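You operate a simulated robot arm through the tools that you are given. There is no shell and no other tool. Be economical: measure what you need, move in short steps, check, and stop when the job is done.

You are at the controls of a simulated robot arm. One attempt, no reset.

Task
Soften the green wax block at its printed heat, turn the bath off and raise the basket.
Fine: basket down and lid on till READY; lid back on the grey mat on the riser.

Only the result counts: the job must be done as asked and must still hold three seconds after the hand-in. Knocking over, shifting, dropping, spilling or breaking anything else fails it. A push-on lid holds only when it is set on centred and level and pressed home; a screw cap is set on level and turned clockwise until tight.

Robot
A 7-joint arm with a two-finger parallel gripper, fixed in place. Base frame: the origin is at the foot of the arm, x ahead of it, y to its left, z up. Lengths are in mm, angles in degrees, forces in N, time in s.
With the tool pointing down near the work surface it reaches from about 280 to 680 mm from the base axis. Its first joint turns from -66.0 to 66.0 degrees. Payload 1.57 kg.
Tool frame: the origin (TCP) lies between the finger pads and is the grasp point; the fingertips stand 30 mm ahead of it; z points along the fingers, y is the line along which they close. The gripper opens to 110 mm. The fingers are 24 mm wide and 12 mm thick; the gripper's body (48 by 112 mm) begins 78 mm behind the TCP.
Orientation is told as [roll, pitch, yaw] about the base's x, y, z axes, in that order, counted from this pose: with the fingers straight down and closing along the base's y, the tool's x points along the base's -x, its y along +y and its z along -z.

Tools
- The arm moves only by the tool jog_arm. Its argument "increments" is a list of rows, each a list of 7 numbers: the turn, a rotation vector about the tool's x, y, z in degrees, then the shift along the tool's x, y, z in cm, then the gripper command, from -1 (fully open) to 1 (shut), values between in proportion. In form: [[ax, ay, az, tx, ty, tz, hand], ...]. A call has 1 to 10 rows; each row shifts and turns the commanded pose from where the row before left it, along the tool's axes as they then stand. Each row takes 0.2 s and may step no farther than 50 mm and 8.6 degrees from the row before; otherwise, or with a gripper value out of range, the whole call is refused. A pose out of reach is approached as far as the arm can. The call stops where the force on the tool passes 40 N (or 10 N more than at its start, if that is more) or the arm is blocked; 0.2 s more then pass. The fingers move at their own pace (about 108 mm/s each) and stop on an object; they squeeze with about 28 N. The grip force told is the motor's: it shows also when the fingers shut on nothing. Time passes only in rows, and 0.2 s behind the last, so rows that do not move let the fingers close. The reply holds the time, the measured pose of the TCP, the force on the tool along the base axes, the opening and the grip force, in the units named above and with some noise, with the torque about the TCP (base axes, N m) and any sound that the robot's microphone picked up, and new pictures: "views" is both (left out), scene, wrist or none.
- Cameras (640 x 400 px; columns grow to the right, rows downward): "scene" is fixed at [164.8, -389, 1387]; the picture's right is [0.85, -0.53, 0.00], its down [-0.35, -0.56, -0.75] and it looks along [0.40, 0.64, -0.66] (base axes); focal length 348 px, centre (320, 200). "wrist" rides on the gripper at [70, 16, -141] in the tool frame; the picture's right is [-0.23, 0.97, 0.00], its down [-0.86, -0.20, -0.48] and it looks along [-0.47, -0.11, 0.88] (tool axes); focal length 222 px, centre (320, 200). There is no depth. A picture from a camera that has moved, and an enlarged one, comes with that camera's place and axes in the base frame and with its lens. The place of the scene camera against the robot may be out by one fixed shift of up to 18 mm in any direction.
- zoom(camera, box): a new picture of the part [left, top, right, bottom] of that camera's present view, enlarged. It takes no simulated time.
- finish_job(): hands the job in; it is judged then, once.

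Go step by step. Nothing tells you positions but the pictures and the camera data: compare them with the known pose of the tool, close in by small moves and look again before you grip or let go. The budget is 120 turns and 200 pictures, counting those below and the enlarged ones. Unless the task says otherwise, let go and move clear before handing in, and close with one line.

The tools are called after "Request:" as name(argument=value, ...) on one line, values as JSON. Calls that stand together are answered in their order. jog_arm: Moves the arm, as the interface text tells. Its arguments: {"type":"object","properties":{"increments":{"type":"array"},"views":{"type":"string","enum":["both","scene","wrist","none"]}},"required":["increments"]} The other tools are called the same way: zoom (camera, box) takes an enlarged picture of a part of a camera's view; finish_job () hands the job in.

At the start:

```text
time_s: 0.0
tcp_pos: [381.9, -27.7, 1142.7]
tcp_rot: [0.0, 0.0, -0.1]
contact_force: [-0.3, -0.1, -0.4]
torque: [-0.06, 0.01, -0.05]
opening: 110.1
grip_force: 0.1
```

scene: 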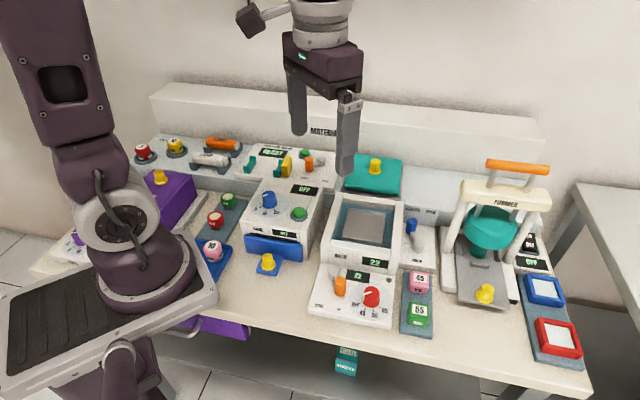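
wrist: 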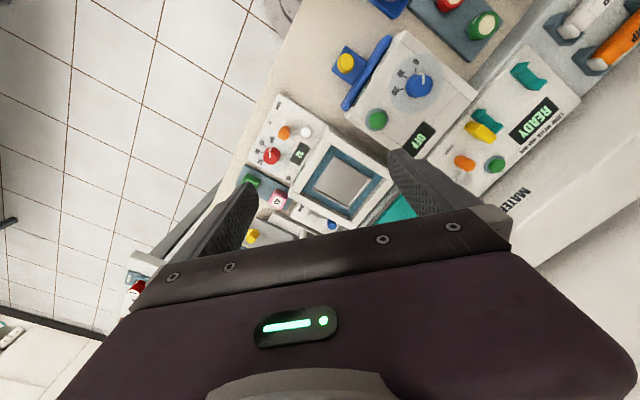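

I see a bench with a bath (display 22), a red dial, a teal lid at the back, and wax blocks 45/55 near it. I'll zoom in for details.

Request:
zoom(camera="scene", box=[300, 180, 450, 335])

Request:
zoom(camera="scene", box=[220, 130, 450, 280])

Request:
zoom(camera="scene", box=[420, 150, 600, 370])

Request:
zoom(camera="wrist", box=[220, 80, 420, 250])

```text
2.58 times, centred on (375, 258) of scene
camera zoom: at [164.8, -389.0, 1387.0], right [0.85, -0.53, 0.0], down [-0.35, -0.56, -0.75], along [0.4, 0.64, -0.66], focal length 897 px, centre (178, 52)
```

zoom: 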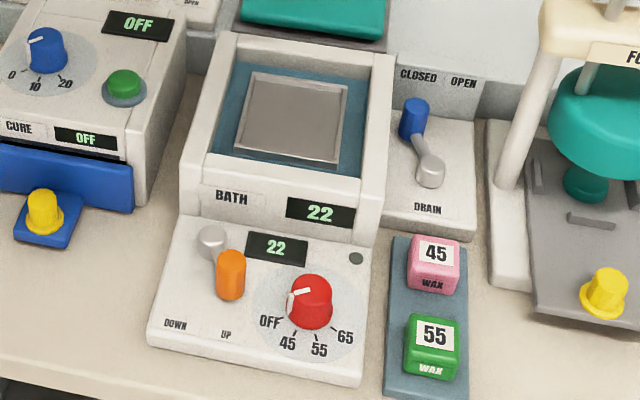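

```text
2.67 times, centred on (335, 205) of scene
camera zoom: at [164.8, -389.0, 1387.0], right [0.85, -0.53, 0.0], down [-0.35, -0.56, -0.75], along [0.4, 0.64, -0.66], focal length 926 px, centre (280, 187)
```

zoom: 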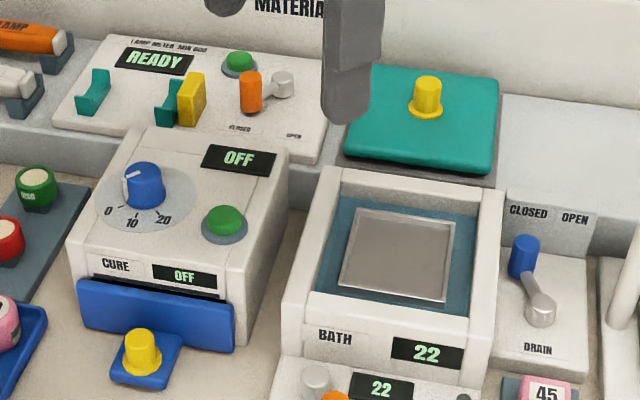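

```text
1.82 times, centred on (510, 260) of scene
camera zoom: at [164.8, -389.0, 1387.0], right [0.85, -0.53, 0.0], down [-0.35, -0.56, -0.75], along [0.4, 0.64, -0.66], focal length 632 px, centre (-26, 91)
```

zoom: 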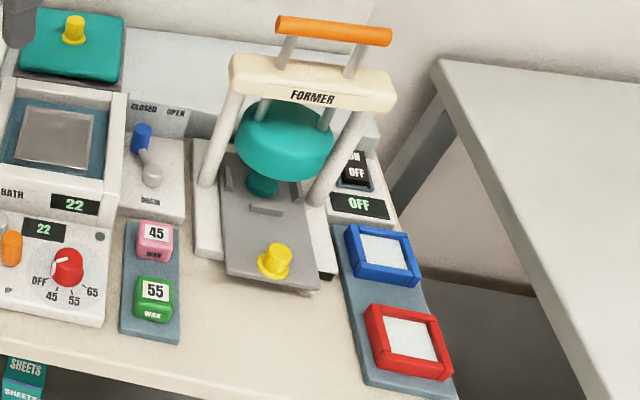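

```text
2.35 times, centred on (320, 165) of wrist
camera zoom: at [310.6, -9.9, 1282.9], right [0.23, 0.97, 0.0], down [0.86, -0.2, 0.48], along [0.47, -0.11, -0.88], focal length 523 px, centre (320, 282)
```

zoom: 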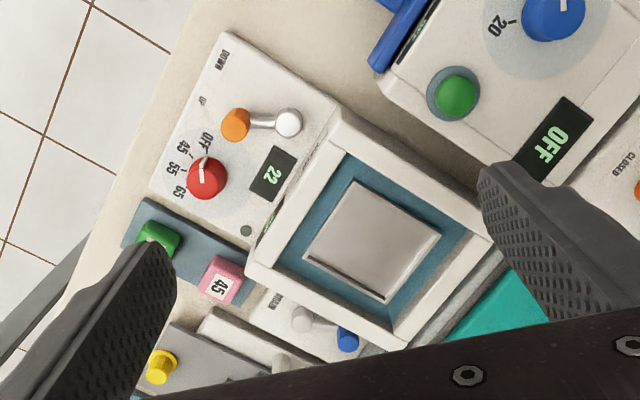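

I estimate the panel at z≈830–860 with the bench rotated about −45° in the base frame. I'll yaw the tool by 45° and come closer to look.

Request:
jog_arm(increments=[[0, 0, -7.5, 0.3, -4.0, 2, -1], [0, 0, -7.5, 0.7, -4.0, 2, -1], [0, 0, -7.5, 1.2, -3.6, 2, -1], [0, 0, -7.5, 0.5, -2, 2, -1], [0, 0, -7.5, 0, 0, 0.5, -1], [0, 0, -7.5, 0, 0, 0, -1], [0, 0, 0, 0, 0, 0, -1]])

```text
time_s: 1.6
tcp_pos: [377.3, -166.1, 1057.0]
tcp_rot: [0.0, 0.1, 45.2]
contact_force: [-0.2, 0.8, 1.4]
torque: [0.01, 0.03, 0.01]
opening: 110.0
grip_force: 0.2
camera wrist: at [315.3, -203.0, 1198.4], right [-0.53, 0.85, 0.0], down [0.74, 0.46, 0.48], along [0.41, 0.25, -0.88], focal length 222 px, centre (320, 200)
```

scene: 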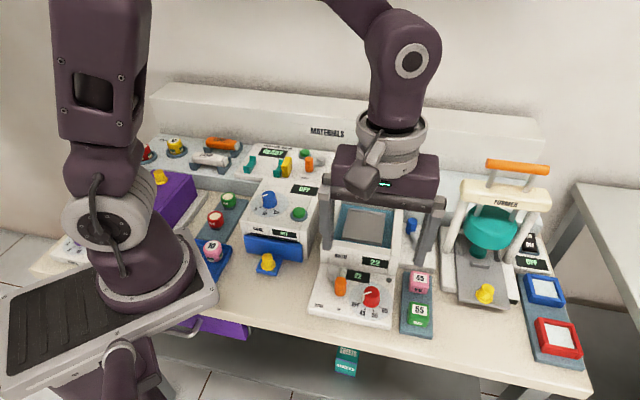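
wrist: 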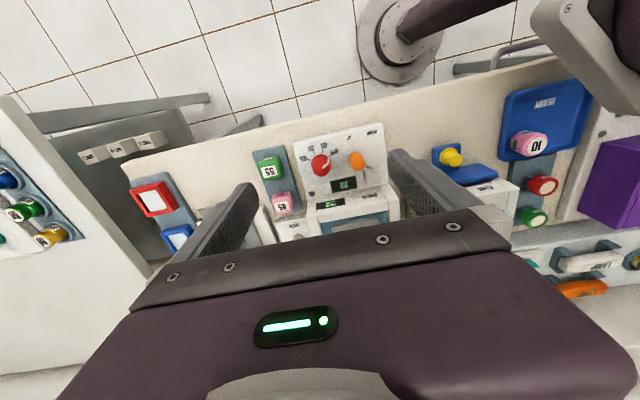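

The picture is upside-down relative to the bench, but the frame is clear. I'll go above the green block (approx (471,−204)) and look again.

Request:
jog_arm(increments=[[0, 0, 0, -1, -2.3, 2.5, -0.27], [0, 0, 0, -1, -2.3, 2.5, -0.27], [0, 0, 0, -1, -2.3, 2.5, -0.27], [0, 0, 0, -1, -2.4, 2.5, -0.27], [0, 0, 0, 0, 0, 0, -0.27]])

Request:
zoom(camera="wrist", box=[200, 50, 440, 200])

```text
time_s: 2.8
tcp_pos: [472.8, -204.0, 956.8]
tcp_rot: [0.0, -0.1, 45.0]
contact_force: [0.2, -0.1, 0.2]
torque: [-0.04, 0.03, 0.03]
opening: 69.9
grip_force: 0.2
camera wrist: at [410.4, -241.5, 1096.6], right [-0.53, 0.85, 0.0], down [0.75, 0.46, 0.48], along [0.41, 0.25, -0.88], focal length 222 px, centre (320, 200)
```

scene: 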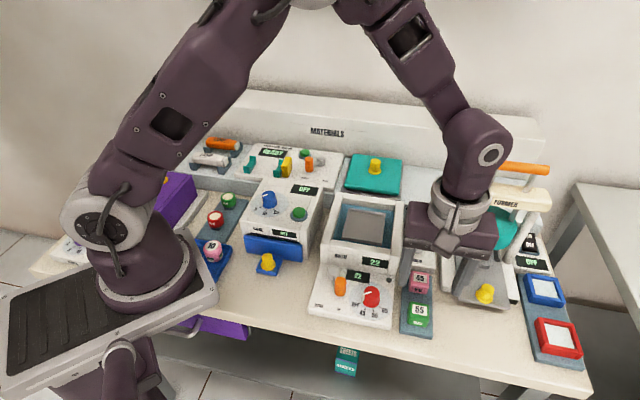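
wrist: 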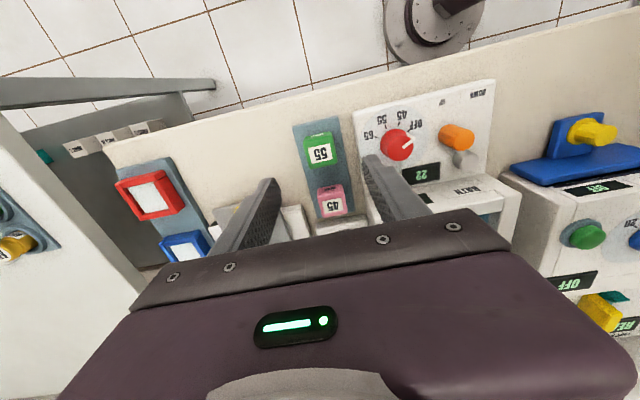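

```text
2.67 times, centred on (320, 125) of wrist
camera zoom: at [410.4, -241.5, 1096.6], right [-0.53, 0.85, 0.0], down [0.75, 0.46, 0.48], along [0.41, 0.25, -0.88], focal length 592 px, centre (320, 400)
```

zoom: 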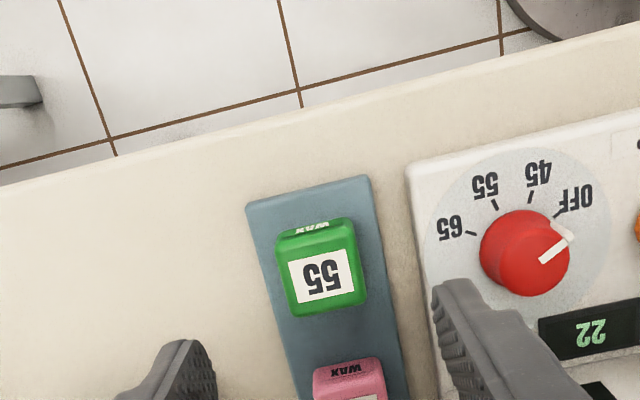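

The green block's top centre is at about (476,−201,836), and it is 37 mm wide. I'll narrow the opening and descend to just above it.

Request:
jog_arm(increments=[[0, 0, 0, -0.47, 0, 2.4, 0.02], [0, 0, 0, 0, 0, 2.4, 0.02], [0, 0, 0, 0, 0, 2.4, 0.02], [0, 0, 0, 0, 0, 0, 0.02]])

Request:
zoom(camera="wrist", box=[200, 80, 440, 230])

Request:
zoom(camera="scene", box=[340, 210, 500, 340])

```text
time_s: 3.8
tcp_pos: [475.2, -200.3, 886.9]
tcp_rot: [0.0, -0.1, 45.0]
contact_force: [0.9, 0.5, -0.9]
torque: [0.0, 0.0, -0.03]
opening: 53.9
grip_force: 0.1
camera wrist: at [413.7, -236.4, 1027.3], right [-0.53, 0.85, 0.0], down [0.75, 0.46, 0.48], along [0.41, 0.25, -0.88], focal length 222 px, centre (320, 200)
```

scene: 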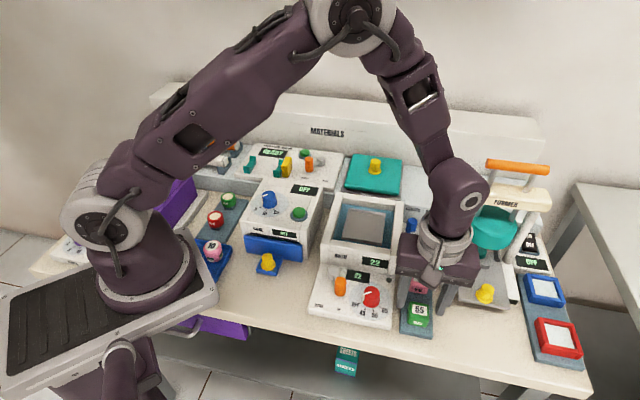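
wrist: 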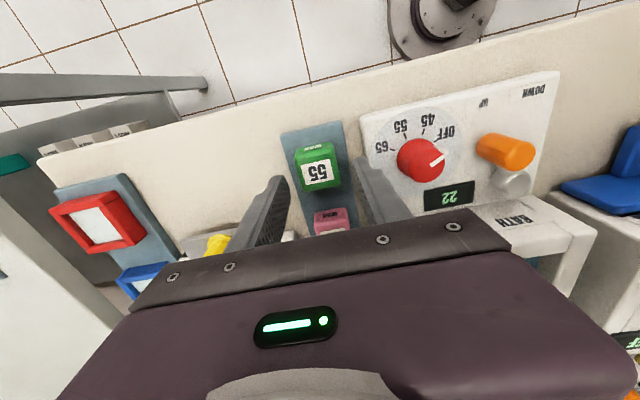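

```text
2.67 times, centred on (320, 155) of wrist
camera zoom: at [413.7, -236.4, 1027.3], right [-0.53, 0.85, 0.0], down [0.75, 0.46, 0.48], along [0.41, 0.25, -0.88], focal length 592 px, centre (320, 320)
```

zoom: 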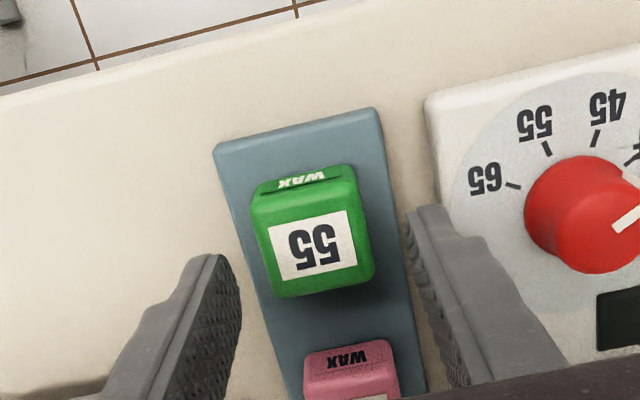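

```text
3.08 times, centred on (420, 275) of scene
camera zoom: at [164.8, -389.0, 1387.0], right [0.85, -0.53, 0.0], down [-0.35, -0.56, -0.75], along [0.4, 0.64, -0.66], focal length 1069 px, centre (12, -31)
```

zoom: 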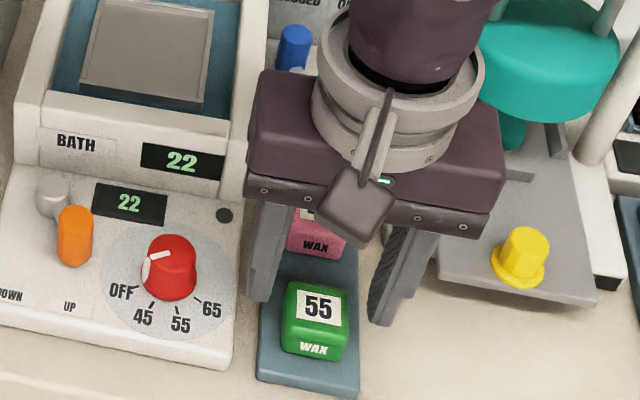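

The block is well centred between the fingers. I'll descend to TCP z≈850 and check before closing.

Request:
jog_arm(increments=[[0, 0, 0, 0, 0, 1.8, 0.02], [0, 0, 0, 0, 0, 1.8, 0.02], [0, 0, 0, 0, 0, 0, 0.02]])

Request:
zoom(camera="wrist", box=[200, 100, 440, 250])

Request:
zoom(camera="scene", box=[340, 210, 500, 340])

```text
time_s: 4.4
tcp_pos: [475.0, -199.4, 862.1]
tcp_rot: [-0.2, 0.0, 44.9]
contact_force: [-11.7, 8.3, 25.6]
torque: [-0.51, -0.4, 0.01]
opening: 53.6
grip_force: 0.0
stopped in row 2: the force on the tool passed its limit at 86 N (the readings are from after the stop); the commanded pose is now the measured one
camera wrist: at [412.3, -236.6, 1002.5], right [-0.53, 0.85, 0.0], down [0.74, 0.46, 0.48], along [0.41, 0.25, -0.88], focal length 222 px, centre (320, 200)
```

scene: 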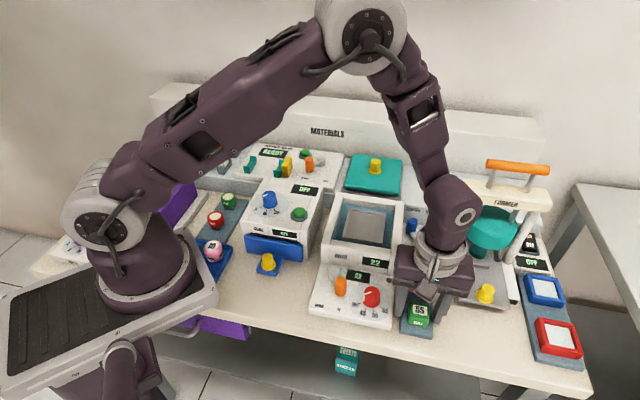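
wrist: 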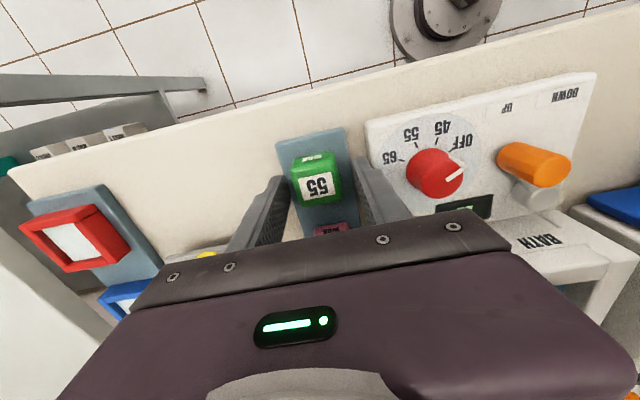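

```text
2.67 times, centred on (320, 175) of wrist
camera zoom: at [412.3, -236.6, 1002.5], right [-0.53, 0.85, 0.0], down [0.74, 0.46, 0.48], along [0.41, 0.25, -0.88], focal length 592 px, centre (320, 267)
```

zoom: 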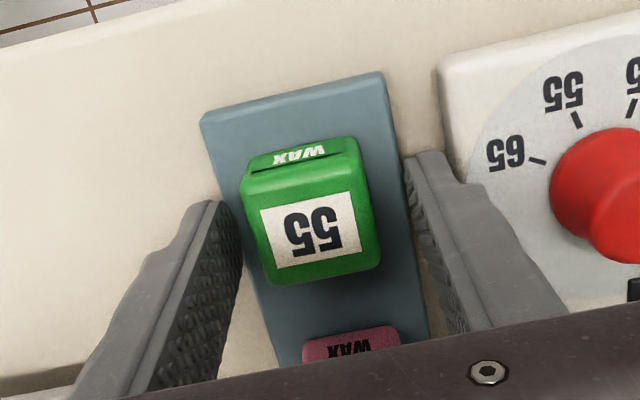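

```text
3.08 times, centred on (420, 275) of scene
camera zoom: at [164.2, -388.6, 1387.2], right [0.85, -0.53, 0.0], down [-0.35, -0.56, -0.75], along [0.4, 0.64, -0.66], focal length 1069 px, centre (12, -31)
```

zoom: 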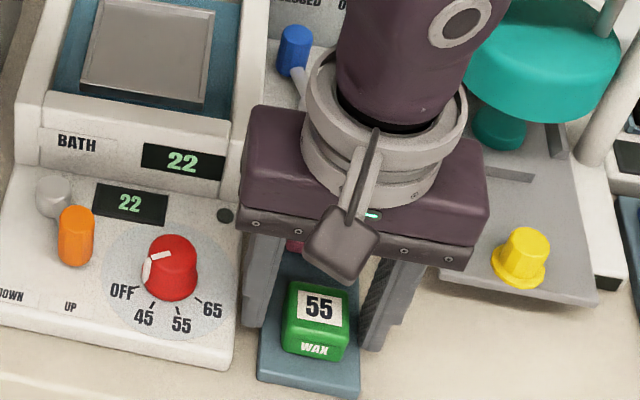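

The right fingertip touched the table or rack at about z≈832, so the table is higher than I assumed and the block top is ≈863. Nothing seems to have shifted. I'll raise, shift 8 mm to the front and grip the upper half of the block.

Request:
jog_arm(increments=[[0, 0, 0, 0, 0, -1.3, 0.02], [0, 0, 0, 0.8, 0.1, 0, 0.02], [0, 0, 0, 0, 0, 0, 0.02]], views="none")

Request:
zoom(camera="wrist", box=[200, 100, 440, 250])

```text
time_s: 5.2
tcp_pos: [468.1, -204.5, 874.0]
tcp_rot: [-0.2, 0.1, 45.0]
contact_force: [0.0, 0.1, 1.0]
torque: [0.02, 0.03, 0.0]
opening: 53.8
grip_force: 0.0
```

```text
2.67 times, centred on (320, 175) of wrist
camera zoom: at [406.5, -241.8, 1014.3], right [-0.53, 0.85, 0.0], down [0.74, 0.46, 0.48], along [0.41, 0.25, -0.88], focal length 592 px, centre (320, 267)
```

zoom: 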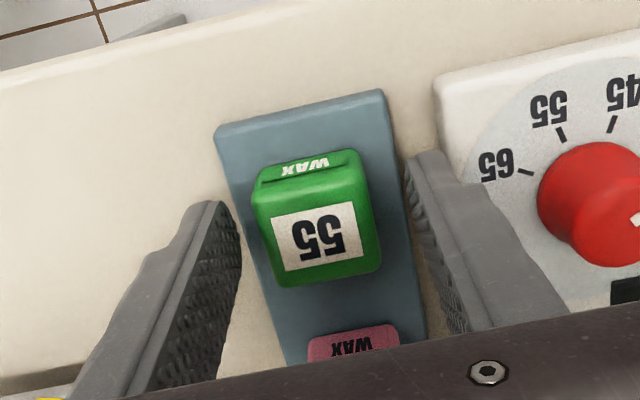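

The block sits between the pads. I'll close the fingers.

Request:
jog_arm(increments=[[0, 0, 0, 0, 0, 0, 0.5], [0, 0, 0, 0, 0, 0, 1], [0, 0, 0, 0, 0, 0, 1]], views="none")

Request:
zoom(camera="wrist", box=[200, 100, 440, 250])

```text
time_s: 6.0
tcp_pos: [469.0, -205.4, 873.6]
tcp_rot: [-0.3, -0.1, 44.9]
contact_force: [-0.3, 0.6, 3.1]
torque: [0.05, 0.04, 0.0]
opening: 32.8
grip_force: 28.0
```

```text
2.67 times, centred on (320, 175) of wrist
camera zoom: at [406.5, -241.7, 1014.3], right [-0.53, 0.85, 0.0], down [0.74, 0.46, 0.48], along [0.41, 0.25, -0.88], focal length 592 px, centre (320, 267)
```

zoom: 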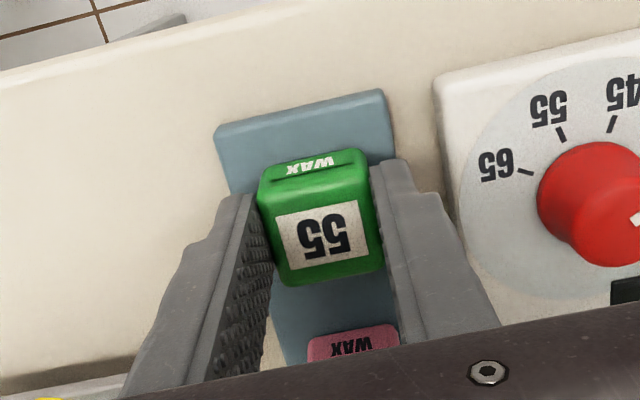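

Gripped at 32.8 mm. I'll lift it and carry it above the bath.

Request:
jog_arm(increments=[[0, 0, 0, 0, 0, -3, 1], [0, 0, 0, 0, 0, -4, 1], [0, 0, 0, 0, 0, -4, 1], [0, 0, 0, -3.2, 2.4, -2, 1], [0, 0, 0, -3.2, 2.4, 0, 1], [0, 0, 0, -3.2, 2.3, 0, 1], [0, 0, 0, -3.2, 2.3, 0, 1], [0, 0, 0, -3.2, 2.3, 0, 1], [0, 0, 0, 0, 0, 0, 1]])

Request:
zoom(camera="wrist", box=[160, 50, 480, 250])

Request:
zoom(camera="scene", box=[300, 130, 460, 330])

```text
time_s: 8.0
tcp_pos: [496.0, -10.9, 1005.1]
tcp_rot: [-0.1, 0.1, 45.0]
contact_force: [0.4, 0.7, -0.1]
torque: [0.0, 0.03, -0.01]
opening: 32.8
grip_force: 28.2
camera wrist: at [434.1, -47.0, 1145.5], right [-0.53, 0.85, 0.0], down [0.74, 0.46, 0.48], along [0.41, 0.25, -0.88], focal length 222 px, centre (320, 200)
```

scene: 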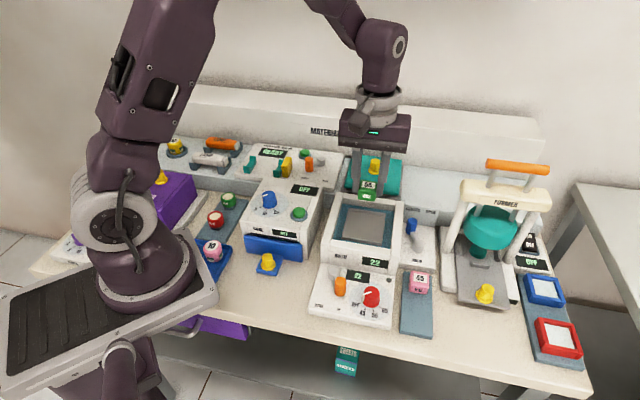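
wrist: 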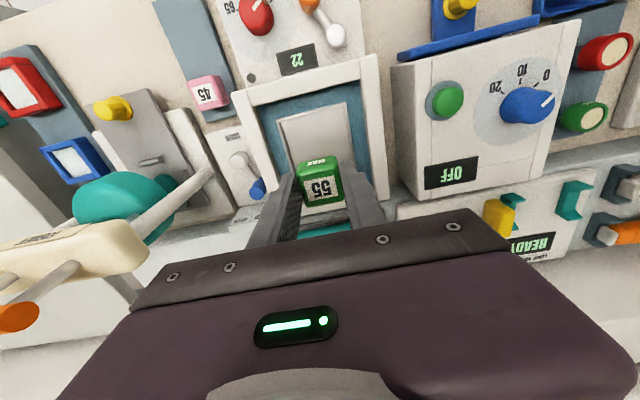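

```text
2.00 times, centred on (320, 150) of wrist
camera zoom: at [434.1, -47.0, 1145.5], right [-0.53, 0.85, 0.0], down [0.74, 0.46, 0.48], along [0.41, 0.25, -0.88], focal length 444 px, centre (320, 300)
```

zoom: 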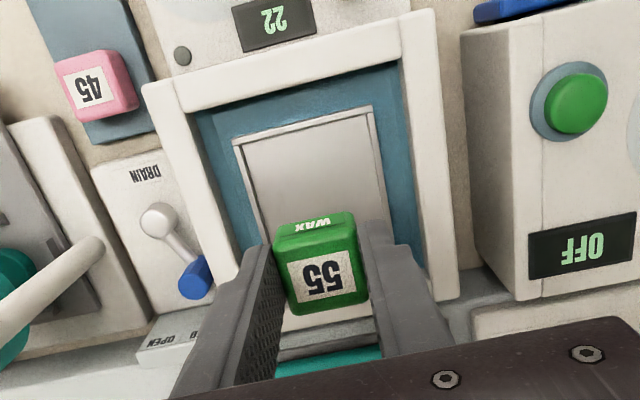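

```text
2.00 times, centred on (380, 230) of scene
camera zoom: at [164.9, -389.0, 1387.0], right [0.85, -0.53, 0.0], down [-0.35, -0.56, -0.75], along [0.4, 0.64, -0.66], focal length 695 px, centre (200, 140)
```

zoom: 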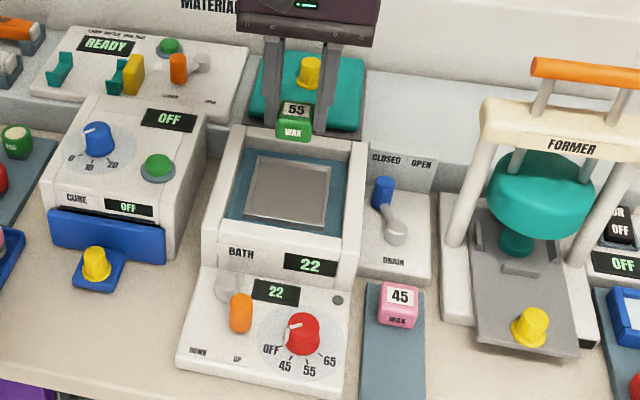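

I need the tray centre and height more exactly, so I'll move 80 mm to the front for a parallax view.

Request:
jog_arm(increments=[[0, 0, 0, 4, 0, 0, 1], [0, 0, 0, 4, 0, 0, 1], [0, 0, 0, 0, 0, 0, 1]], views="none")

Request:
zoom(camera="wrist", box=[160, 50, 480, 250])

```text
time_s: 8.8
tcp_pos: [442.3, -67.1, 1002.8]
tcp_rot: [-0.4, 0.0, 45.0]
contact_force: [-0.3, -0.8, -0.4]
torque: [-0.04, 0.03, -0.02]
opening: 32.8
grip_force: 28.2
```

```text
2.00 times, centred on (320, 150) of wrist
camera zoom: at [380.2, -103.6, 1143.0], right [-0.53, 0.85, 0.0], down [0.74, 0.46, 0.48], along [0.41, 0.25, -0.88], focal length 444 px, centre (320, 300)
```

zoom: 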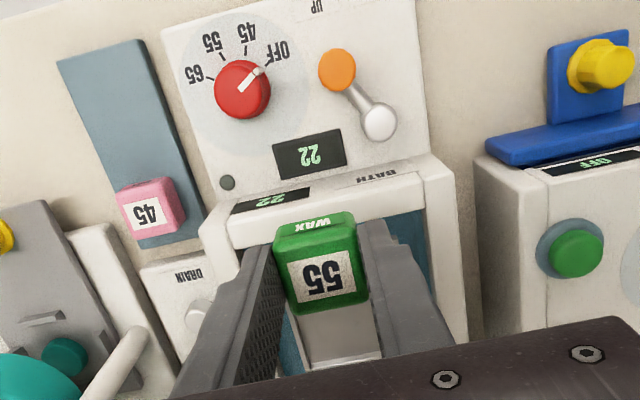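

The rim top is at ≈897 and the tray is centred at about bench r=359.5, b=341, with its floor near 885. I'll go above it and start lowering.

Request:
jog_arm(increments=[[0, 0, 0, -3.8, 0.03, 0, 1], [0, 0, 0, -3.77, 0.04, 0, 1], [0, 0, 0, 0, 0, 2.2, 1], [0, 0, 0, 0, 0, 2.2, 1], [0, 0, 0, 0, 0, 2.2, 1], [0, 0, 0, 0, 0, 0, 1]], views="scene")

Request:
zoom(camera="wrist", box=[160, 50, 480, 250])

Request:
zoom(camera="scene", box=[320, 170, 420, 250])

```text
time_s: 10.2
tcp_pos: [494.7, -11.3, 936.5]
tcp_rot: [-0.2, -0.1, 45.0]
contact_force: [0.1, -0.2, -0.3]
torque: [0.02, -0.03, 0.02]
opening: 32.9
grip_force: 28.6
```

scene: 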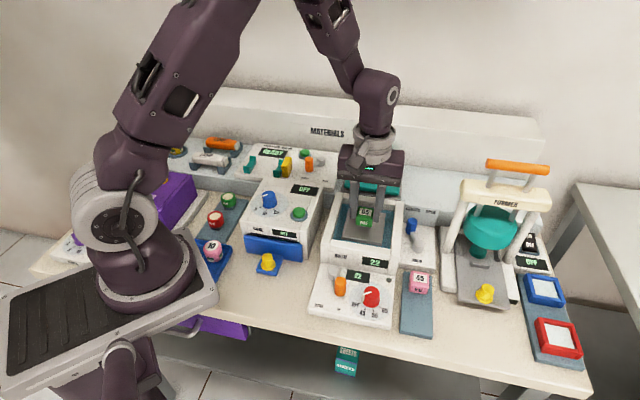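

```text
2.00 times, centred on (320, 150) of wrist
camera zoom: at [433.8, -48.2, 1077.4], right [-0.53, 0.85, 0.0], down [0.74, 0.46, 0.48], along [0.41, 0.25, -0.88], focal length 444 px, centre (320, 300)
```

zoom: 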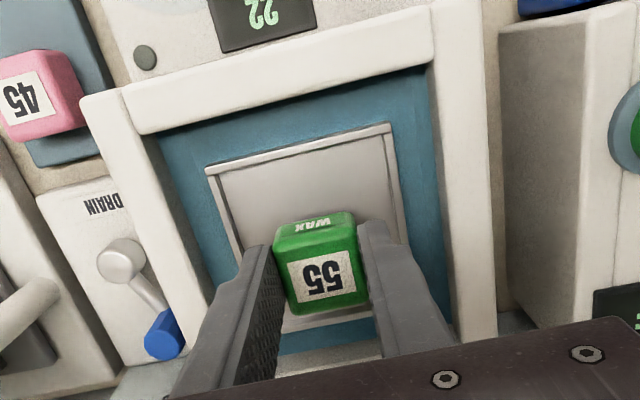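

```text
5.00 times, centred on (370, 210) of scene
camera zoom: at [164.8, -389.0, 1387.0], right [0.85, -0.53, 0.0], down [-0.35, -0.56, -0.75], along [0.4, 0.64, -0.66], focal length 1737 px, centre (70, 150)
```

zoom: 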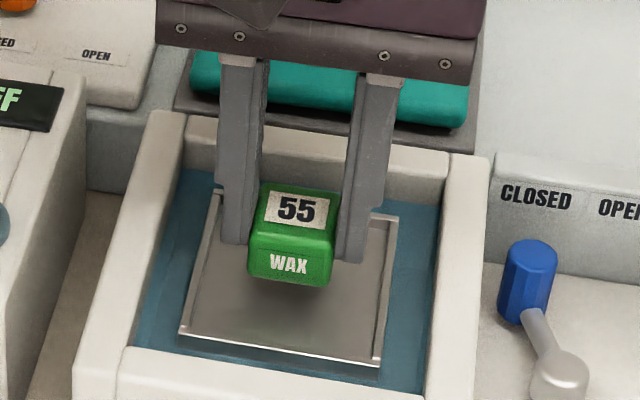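

The block is centred over the tray. I'll lower it gently until it touches.

Request:
jog_arm(increments=[[0, 0, 0, 0, 0, 0.3, 1], [0, 0, 0, 0, 0, 0.3, 1], [0, 0, 0, 0, 0, 0.2, 1], [0, 0, 0, 0, 0, 0.2, 1], [0, 0, 0, 0, 0, 0, 1]], views="none")

Request:
zoom(camera="scene", box=[320, 170, 420, 250])

```text
time_s: 11.4
tcp_pos: [497.1, -13.0, 926.9]
tcp_rot: [-0.2, 0.1, 45.0]
contact_force: [-0.8, -0.3, -0.6]
torque: [-0.02, -0.01, -0.02]
opening: 32.9
grip_force: 28.0
```

```text
5.00 times, centred on (370, 210) of scene
camera zoom: at [164.8, -389.0, 1387.0], right [0.85, -0.53, 0.0], down [-0.35, -0.56, -0.75], along [0.4, 0.64, -0.66], focal length 1737 px, centre (70, 150)
```

zoom: 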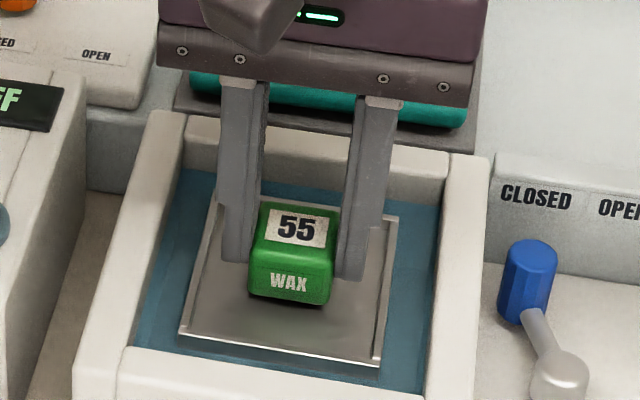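

Request:
jog_arm(increments=[[0, 0, 0, 0, 0, 0.2, 1], [0, 0, 0, 0, 0, 0.2, 1], [0, 0, 0, 0, 0, 0, 1]], views="none")

Request:
zoom(camera="scene", box=[320, 170, 420, 250])

```text
time_s: 12.2
tcp_pos: [496.4, -13.6, 922.5]
tcp_rot: [-0.3, 0.0, 45.0]
contact_force: [0.6, 0.8, 1.2]
torque: [0.04, -0.03, -0.02]
opening: 32.7
grip_force: 28.0
```

```text
5.00 times, centred on (370, 210) of scene
camera zoom: at [164.8, -389.0, 1387.1], right [0.85, -0.53, 0.0], down [-0.35, -0.56, -0.75], along [0.4, 0.64, -0.66], focal length 1737 px, centre (70, 150)
```

zoom: 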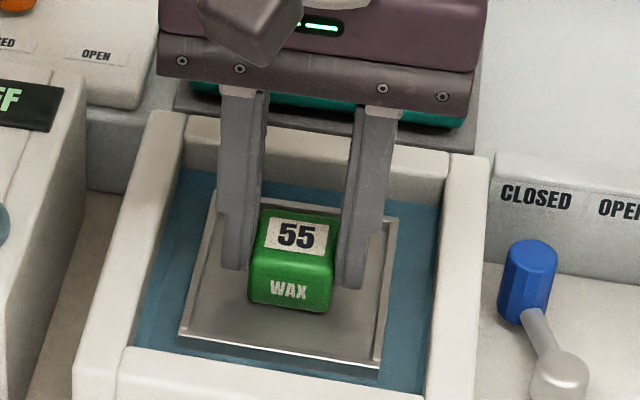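

Request:
jog_arm(increments=[[0, 0, 0, 0, 0, 0.15, 1], [0, 0, 0, 0, 0, 0.15, 1], [0, 0, 0, 0, 0, 0, 1]], views="none")

Request:
zoom(camera="scene", box=[320, 170, 420, 250])

```text
time_s: 13.0
tcp_pos: [497.2, -12.1, 919.8]
tcp_rot: [-0.3, 0.0, 45.0]
contact_force: [0.5, -1.6, 1.3]
torque: [0.0, -0.01, -0.03]
opening: 32.7
grip_force: 27.7
```

```text
5.00 times, centred on (370, 210) of scene
camera zoom: at [164.8, -389.0, 1387.0], right [0.85, -0.53, 0.0], down [-0.35, -0.56, -0.75], along [0.4, 0.64, -0.66], focal length 1737 px, centre (70, 150)
```

zoom: 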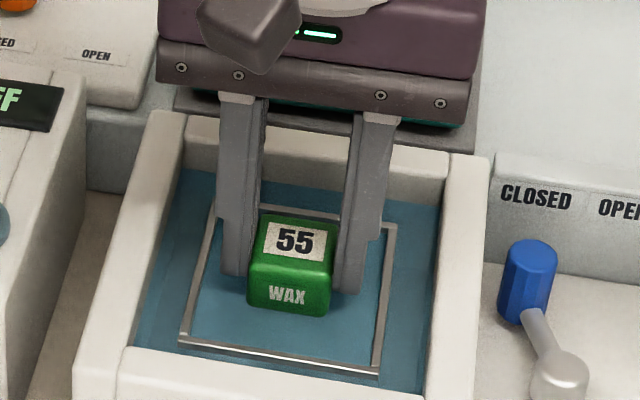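

The tray floor sank just under the water, so the block is resting on the basket. I'll release with a small opening.

Request:
jog_arm(increments=[[0, 0, 0, 0, 0, 0, 0.2], [0, 0, 0, 0, 0, 0, 0.15], [0, 0, 0, 0, 0, -2, 0.15], [0, 0, 0, 0, 0, -5, 0.15], [0, 0, 0, 0, 0, -5, 0.15], [0, 0, 0, 0, 0, 0, 0.15]], views="none")

Request:
zoom(camera="scene", box=[300, 160, 440, 335])

Request:
zoom(camera="wrist", box=[160, 50, 480, 250])

```text
time_s: 14.4
tcp_pos: [494.7, -9.9, 1038.4]
tcp_rot: [-0.2, 0.0, 45.1]
contact_force: [1.0, 0.5, 0.2]
torque: [-0.01, 0.02, 0.0]
opening: 46.7
grip_force: 0.1
```

```text
2.29 times, centred on (370, 248) of scene
camera zoom: at [164.8, -389.0, 1387.1], right [0.85, -0.53, 0.0], down [-0.35, -0.56, -0.75], along [0.4, 0.64, -0.66], focal length 794 px, centre (206, 91)
```

zoom: 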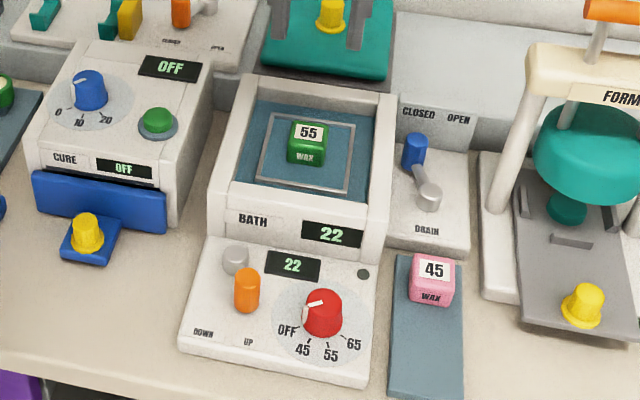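

```text
2.00 times, centred on (320, 150) of wrist
camera zoom: at [432.3, -46.7, 1179.9], right [-0.53, 0.85, 0.0], down [0.74, 0.46, 0.48], along [0.41, 0.25, -0.88], focal length 444 px, centre (320, 300)
```

zoom: 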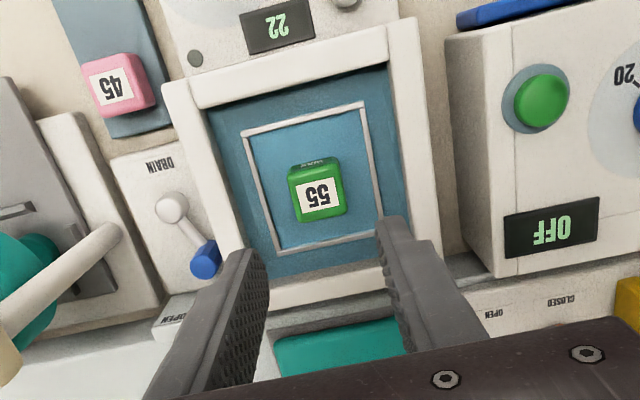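

The block is in the basket and the fingers are clear. Next I'll look at the lever and dial from nearer.

Request:
jog_arm(increments=[[0, 0, 0, 3, 0.3, -0.5, 0.15], [0, 0, 0, 4, 0.7, 0, 0.15], [0, 0, 0, 4, 0.7, 3, 0.15], [0, 0, 0, 0, 0, 4, 0.15], [0, 0, 0, 0, 0, 0, 0.15]], views="none")

Request:
zoom(camera="wrist", box=[160, 50, 480, 250])

```text
refused: row 3 steps farther than a row can; nothing moved
```

```text
2.00 times, centred on (320, 150) of wrist
camera zoom: at [432.3, -46.7, 1179.9], right [-0.53, 0.85, 0.0], down [0.74, 0.46, 0.48], along [0.41, 0.25, -0.88], focal length 444 px, centre (320, 300)
```

zoom: 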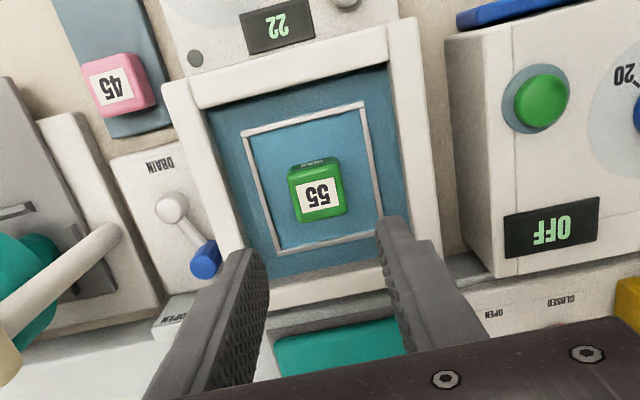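

A row was too long, so I'm splitting it.

Request:
jog_arm(increments=[[0, 0, 0, 4, 0.5, 0, 0.15], [0, 0, 0, 4, 0.7, 0, 0.15], [0, 0, 0, 4, 0.5, 2, 0.15], [0, 0, 0, 0, 0, 4.5, 0.15], [0, 0, 0, 0, 0, 0, 0.15]], views="none")

Request:
zoom(camera="wrist", box=[160, 50, 480, 250])

```text
time_s: 15.6
tcp_pos: [398.4, -81.8, 974.6]
tcp_rot: [-0.2, 0.0, 45.0]
contact_force: [0.0, 0.5, 0.2]
torque: [-0.01, 0.01, -0.01]
opening: 46.8
grip_force: 0.0
```

```text
2.00 times, centred on (320, 150) of wrist
camera zoom: at [335.9, -118.3, 1114.6], right [-0.53, 0.85, 0.0], down [0.74, 0.46, 0.48], along [0.41, 0.25, -0.88], focal length 444 px, centre (320, 300)
```

zoom: 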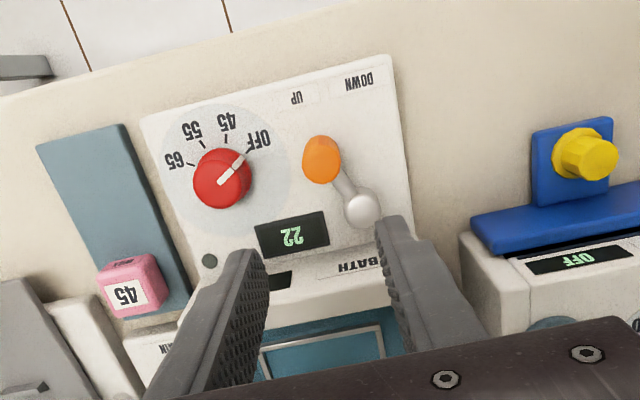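

Request:
zoom(camera="wrist", box=[230, 70, 390, 170])

Request:
zoom(camera="scene", box=[300, 250, 410, 335])

```text
4.00 times, centred on (310, 120) of wrist
camera zoom: at [335.9, -118.3, 1114.6], right [-0.53, 0.85, 0.0], down [0.74, 0.46, 0.48], along [0.41, 0.25, -0.88], focal length 888 px, centre (360, 520)
```

zoom: 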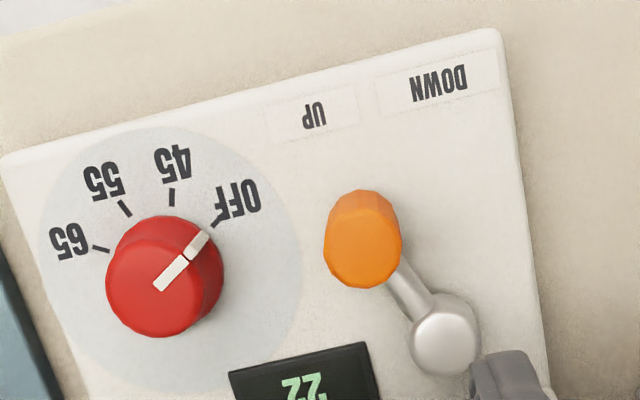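

```text
4.71 times, centred on (355, 292) of scene
camera zoom: at [164.8, -389.0, 1387.0], right [0.85, -0.53, 0.0], down [-0.35, -0.56, -0.75], along [0.4, 0.64, -0.66], focal length 1635 px, centre (155, -235)
```

zoom: 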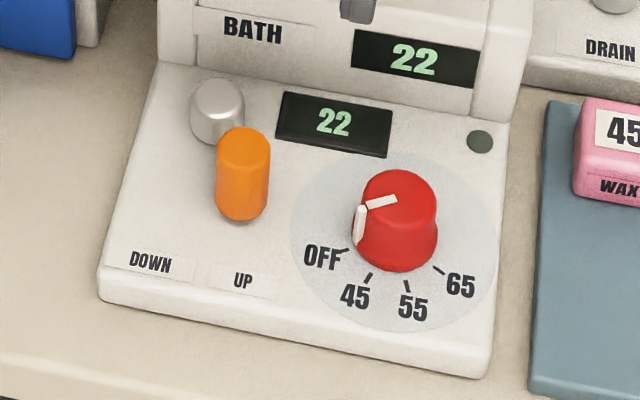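

The peg top is at about bench (b 204, r 336, z 870), the pivot at (238, 318) and the dial at (197, 388). I'll straddle the peg with a narrow opening.

Request:
jog_arm(increments=[[0, 0, 0, 1.99, 0.36, 0, 0.4], [0, 0, 0, 0, 0, 3, 0.4], [0, 0, 0, 0, 0, 3, 0.4], [0, 0, 0, 0, 0, 0, 0.4]], views="none")

Request:
zoom(camera="wrist", box=[230, 100, 390, 200])

Request:
zoom(camera="scene", box=[300, 250, 410, 335])

```text
time_s: 16.6
tcp_pos: [384.7, -94.5, 917.5]
tcp_rot: [-0.1, -0.1, 45.1]
contact_force: [0.0, 0.1, 0.0]
torque: [-0.02, 0.02, -0.01]
opening: 33.0
grip_force: 0.1
```

```text
4.00 times, centred on (310, 150) of wrist
camera zoom: at [322.1, -131.5, 1057.9], right [-0.53, 0.85, 0.0], down [0.74, 0.46, 0.48], along [0.41, 0.25, -0.88], focal length 888 px, centre (360, 400)
```

zoom: 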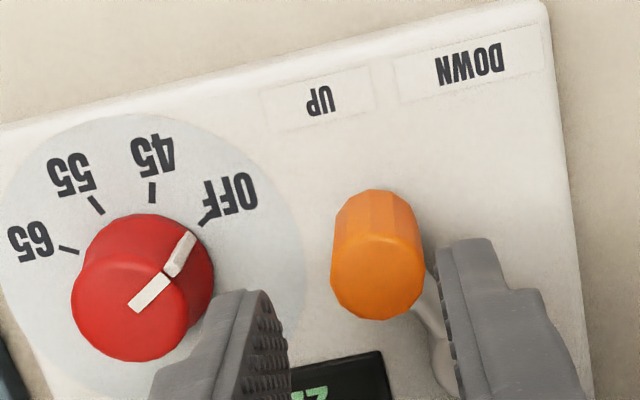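

```text
4.71 times, centred on (355, 292) of scene
camera zoom: at [164.8, -389.0, 1387.0], right [0.85, -0.53, 0.0], down [-0.35, -0.56, -0.75], along [0.4, 0.64, -0.66], focal length 1635 px, centre (155, -235)
```

zoom: 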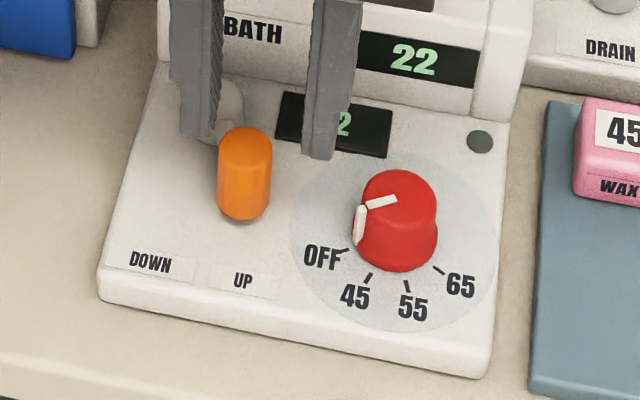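

I'll centre on the peg (slightly left to stay clear of the dial) and lower the tips around it.

Request:
jog_arm(increments=[[0, 0, 0, 0.4, 0.63, 0, 0.4], [0, 0, 0, 0, 0, 0.9, 0.4], [0, 0, 0, 0, 0, 0.9, 0.4], [0, 0, 0, 0, 0, 0.9, 0.4], [0, 0, 0, 0, 0, 0, 0.4]], views="none")

Request:
zoom(camera="wrist", box=[230, 100, 390, 200])

Request:
zoom(camera="scene", box=[300, 250, 410, 335])

```text
time_s: 17.8
tcp_pos: [373.7, -94.7, 888.7]
tcp_rot: [-0.2, 0.1, 45.0]
contact_force: [-0.7, 0.0, 0.3]
torque: [0.0, -0.03, 0.0]
opening: 33.2
grip_force: 0.0
```

```text
4.00 times, centred on (310, 150) of wrist
camera zoom: at [312.1, -131.1, 1029.3], right [-0.53, 0.85, 0.0], down [0.74, 0.46, 0.48], along [0.41, 0.25, -0.88], focal length 888 px, centre (360, 400)
```

zoom: 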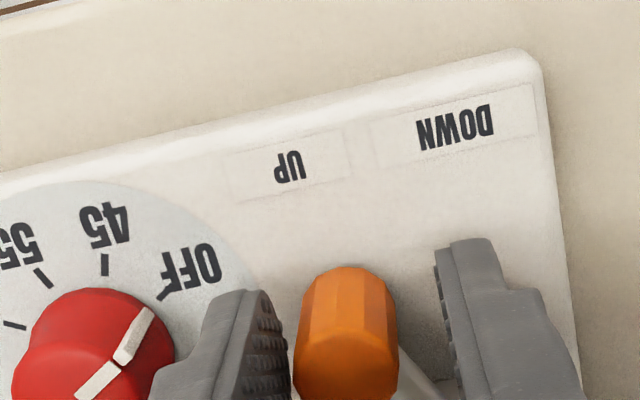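

```text
4.71 times, centred on (355, 292) of scene
camera zoom: at [164.8, -389.0, 1387.0], right [0.85, -0.53, 0.0], down [-0.35, -0.56, -0.75], along [0.4, 0.64, -0.66], focal length 1635 px, centre (155, -235)
```

zoom: 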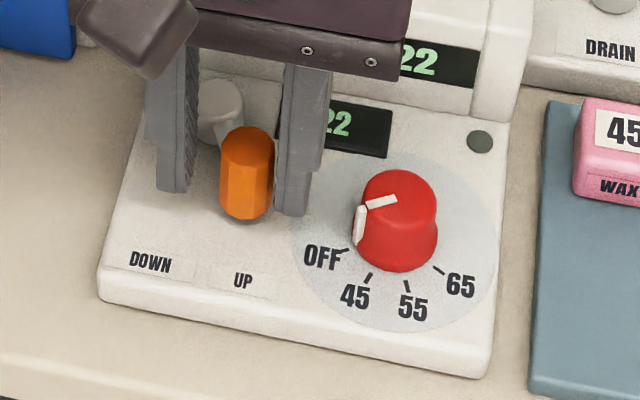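

The fingers straddle the peg. I'll push left toward DOWN in small steps.

Request:
jog_arm(increments=[[0, 0, 0, 0, 0.5, 0, 0.4], [0, 0, 0, 0, 0.5, 0, 0.4], [0, 0, 0, 0, 0.5, 0, 0.4], [0, 0, 0, 0, 0.5, 0, 0.4], [0, 0, 0, 0, 0.4, 0, 0.4], [0, 0, 0, 0, 0, 0, 0.4]], views="none")

Request:
zoom(camera="scene", box=[300, 170, 420, 335])

```text
time_s: 19.2
tcp_pos: [358.6, -78.6, 889.1]
tcp_rot: [-0.3, 0.1, 45.0]
contact_force: [0.9, -0.2, -0.4]
torque: [-0.03, 0.02, 0.0]
opening: 34.1
grip_force: 0.9
```

```text
2.42 times, centred on (360, 252) of scene
camera zoom: at [164.9, -389.0, 1387.0], right [0.85, -0.53, 0.0], down [-0.35, -0.56, -0.75], along [0.4, 0.64, -0.66], focal length 842 px, centre (223, 73)
```

zoom: 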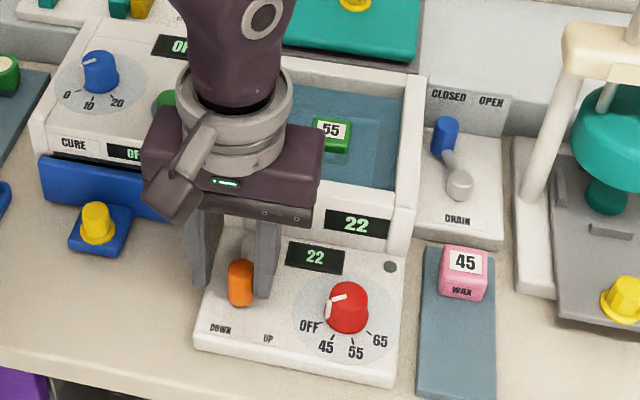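

The peg moves and the basket begins to drop. I'll continue pushing.

Request:
jog_arm(increments=[[0, 0, 0, 0, 0.4, 0, 0.4], [0, 0, 0, 0, 0.4, 0, 0.4], [0, 0, 0, 0, 0.4, 0, 0.4], [0, 0, 0, 0, 0.3, 0, 0.4], [0, 0, 0, 0, 0, 0, 0.4]], views="none")

Request:
zoom(camera="scene", box=[300, 170, 420, 335])

```text
time_s: 20.4
tcp_pos: [345.4, -67.2, 887.8]
tcp_rot: [-0.2, -0.1, 45.0]
contact_force: [-0.1, 0.1, -0.2]
torque: [-0.02, 0.03, -0.02]
opening: 33.0
grip_force: 0.0
```

```text
2.42 times, centred on (360, 252) of scene
camera zoom: at [164.8, -389.0, 1387.1], right [0.85, -0.53, 0.0], down [-0.35, -0.56, -0.75], along [0.4, 0.64, -0.66], focal length 842 px, centre (223, 73)
```

zoom: 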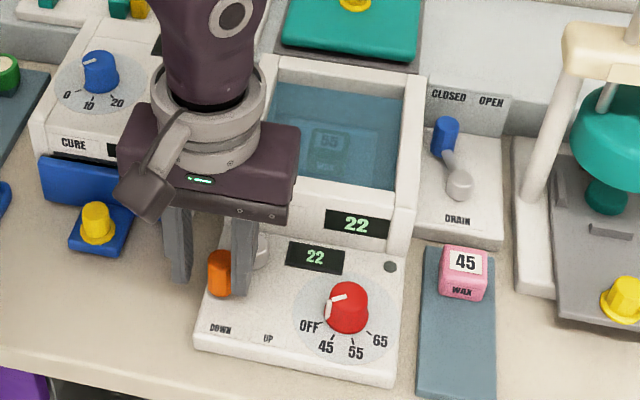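

The basket is down under water and the lever reads DOWN with no load. I'll retreat upward and go look at the lid.

Request:
jog_arm(increments=[[0, 0, 0, 0, 0, -4, 0.4], [0, 0, 0, 0, 0, -5, 0.4], [0, 0, 0, 0, 0, -5, 0], [0, 0, 0, -4.5, -1.3, 0, 0], [0, 0, 0, -4.5, -1.4, 0, 0], [0, 0, 0, -4.5, -1.4, 0, 0], [0, 0, 0, -4.5, -1.4, 0, 0], [0, 0, 0, -4.5, -1.3, 0, 0], [0, 0, 0, 0, 0, 0, 0]])

Request:
zoom(camera="wrist", box=[160, 50, 480, 250])

Request:
zoom(camera="scene", box=[300, 130, 420, 335])

```text
time_s: 22.4
tcp_pos: [553.4, 44.5, 1028.0]
tcp_rot: [-0.2, 0.0, 44.9]
contact_force: [-1.0, -0.3, 0.2]
torque: [0.0, -0.02, -0.02]
opening: 54.9
grip_force: 0.0
camera wrist: at [491.7, 9.0, 1168.7], right [-0.53, 0.85, 0.0], down [0.74, 0.46, 0.48], along [0.41, 0.25, -0.88], focal length 222 px, centre (320, 200)
```

scene: 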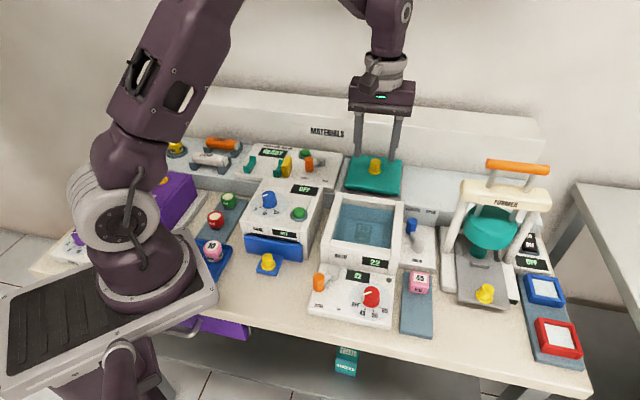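
wrist: 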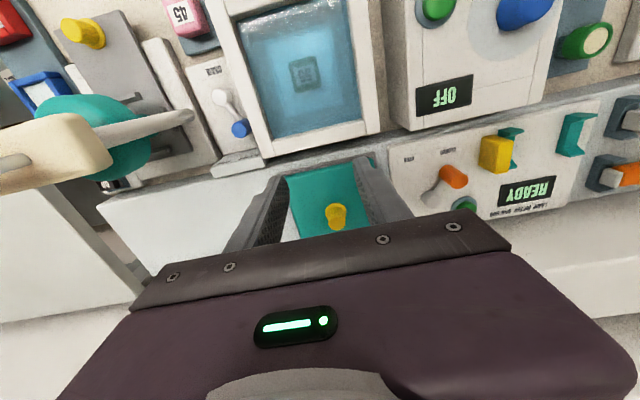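

```text
2.00 times, centred on (320, 150) of wrist
camera zoom: at [491.7, 9.0, 1168.7], right [-0.53, 0.85, 0.0], down [0.74, 0.46, 0.48], along [0.41, 0.25, -0.88], focal length 444 px, centre (320, 300)
```

zoom: 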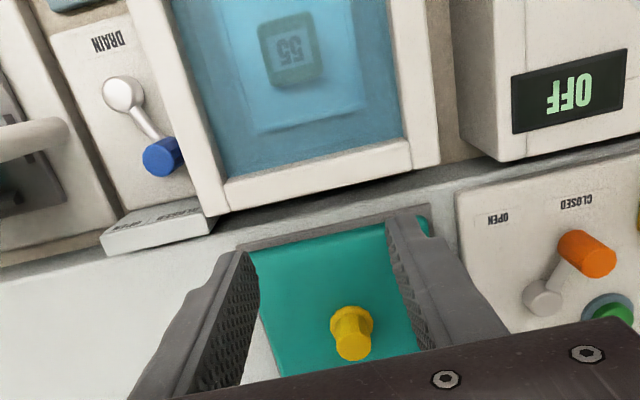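

```text
1.95 times, centred on (360, 232) of scene
camera zoom: at [164.9, -389.0, 1387.0], right [0.85, -0.53, 0.0], down [-0.35, -0.56, -0.75], along [0.4, 0.64, -0.66], focal length 678 px, centre (242, 137)
```

zoom: 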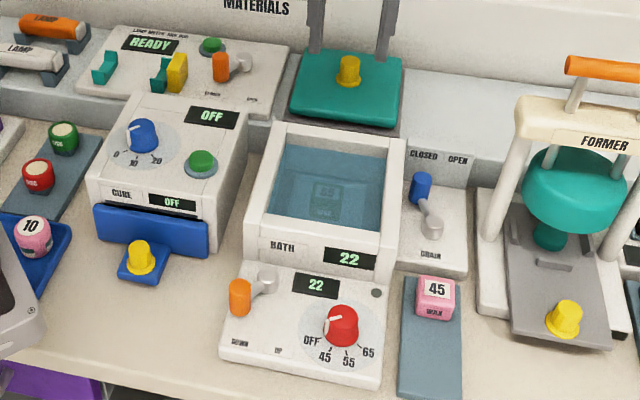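

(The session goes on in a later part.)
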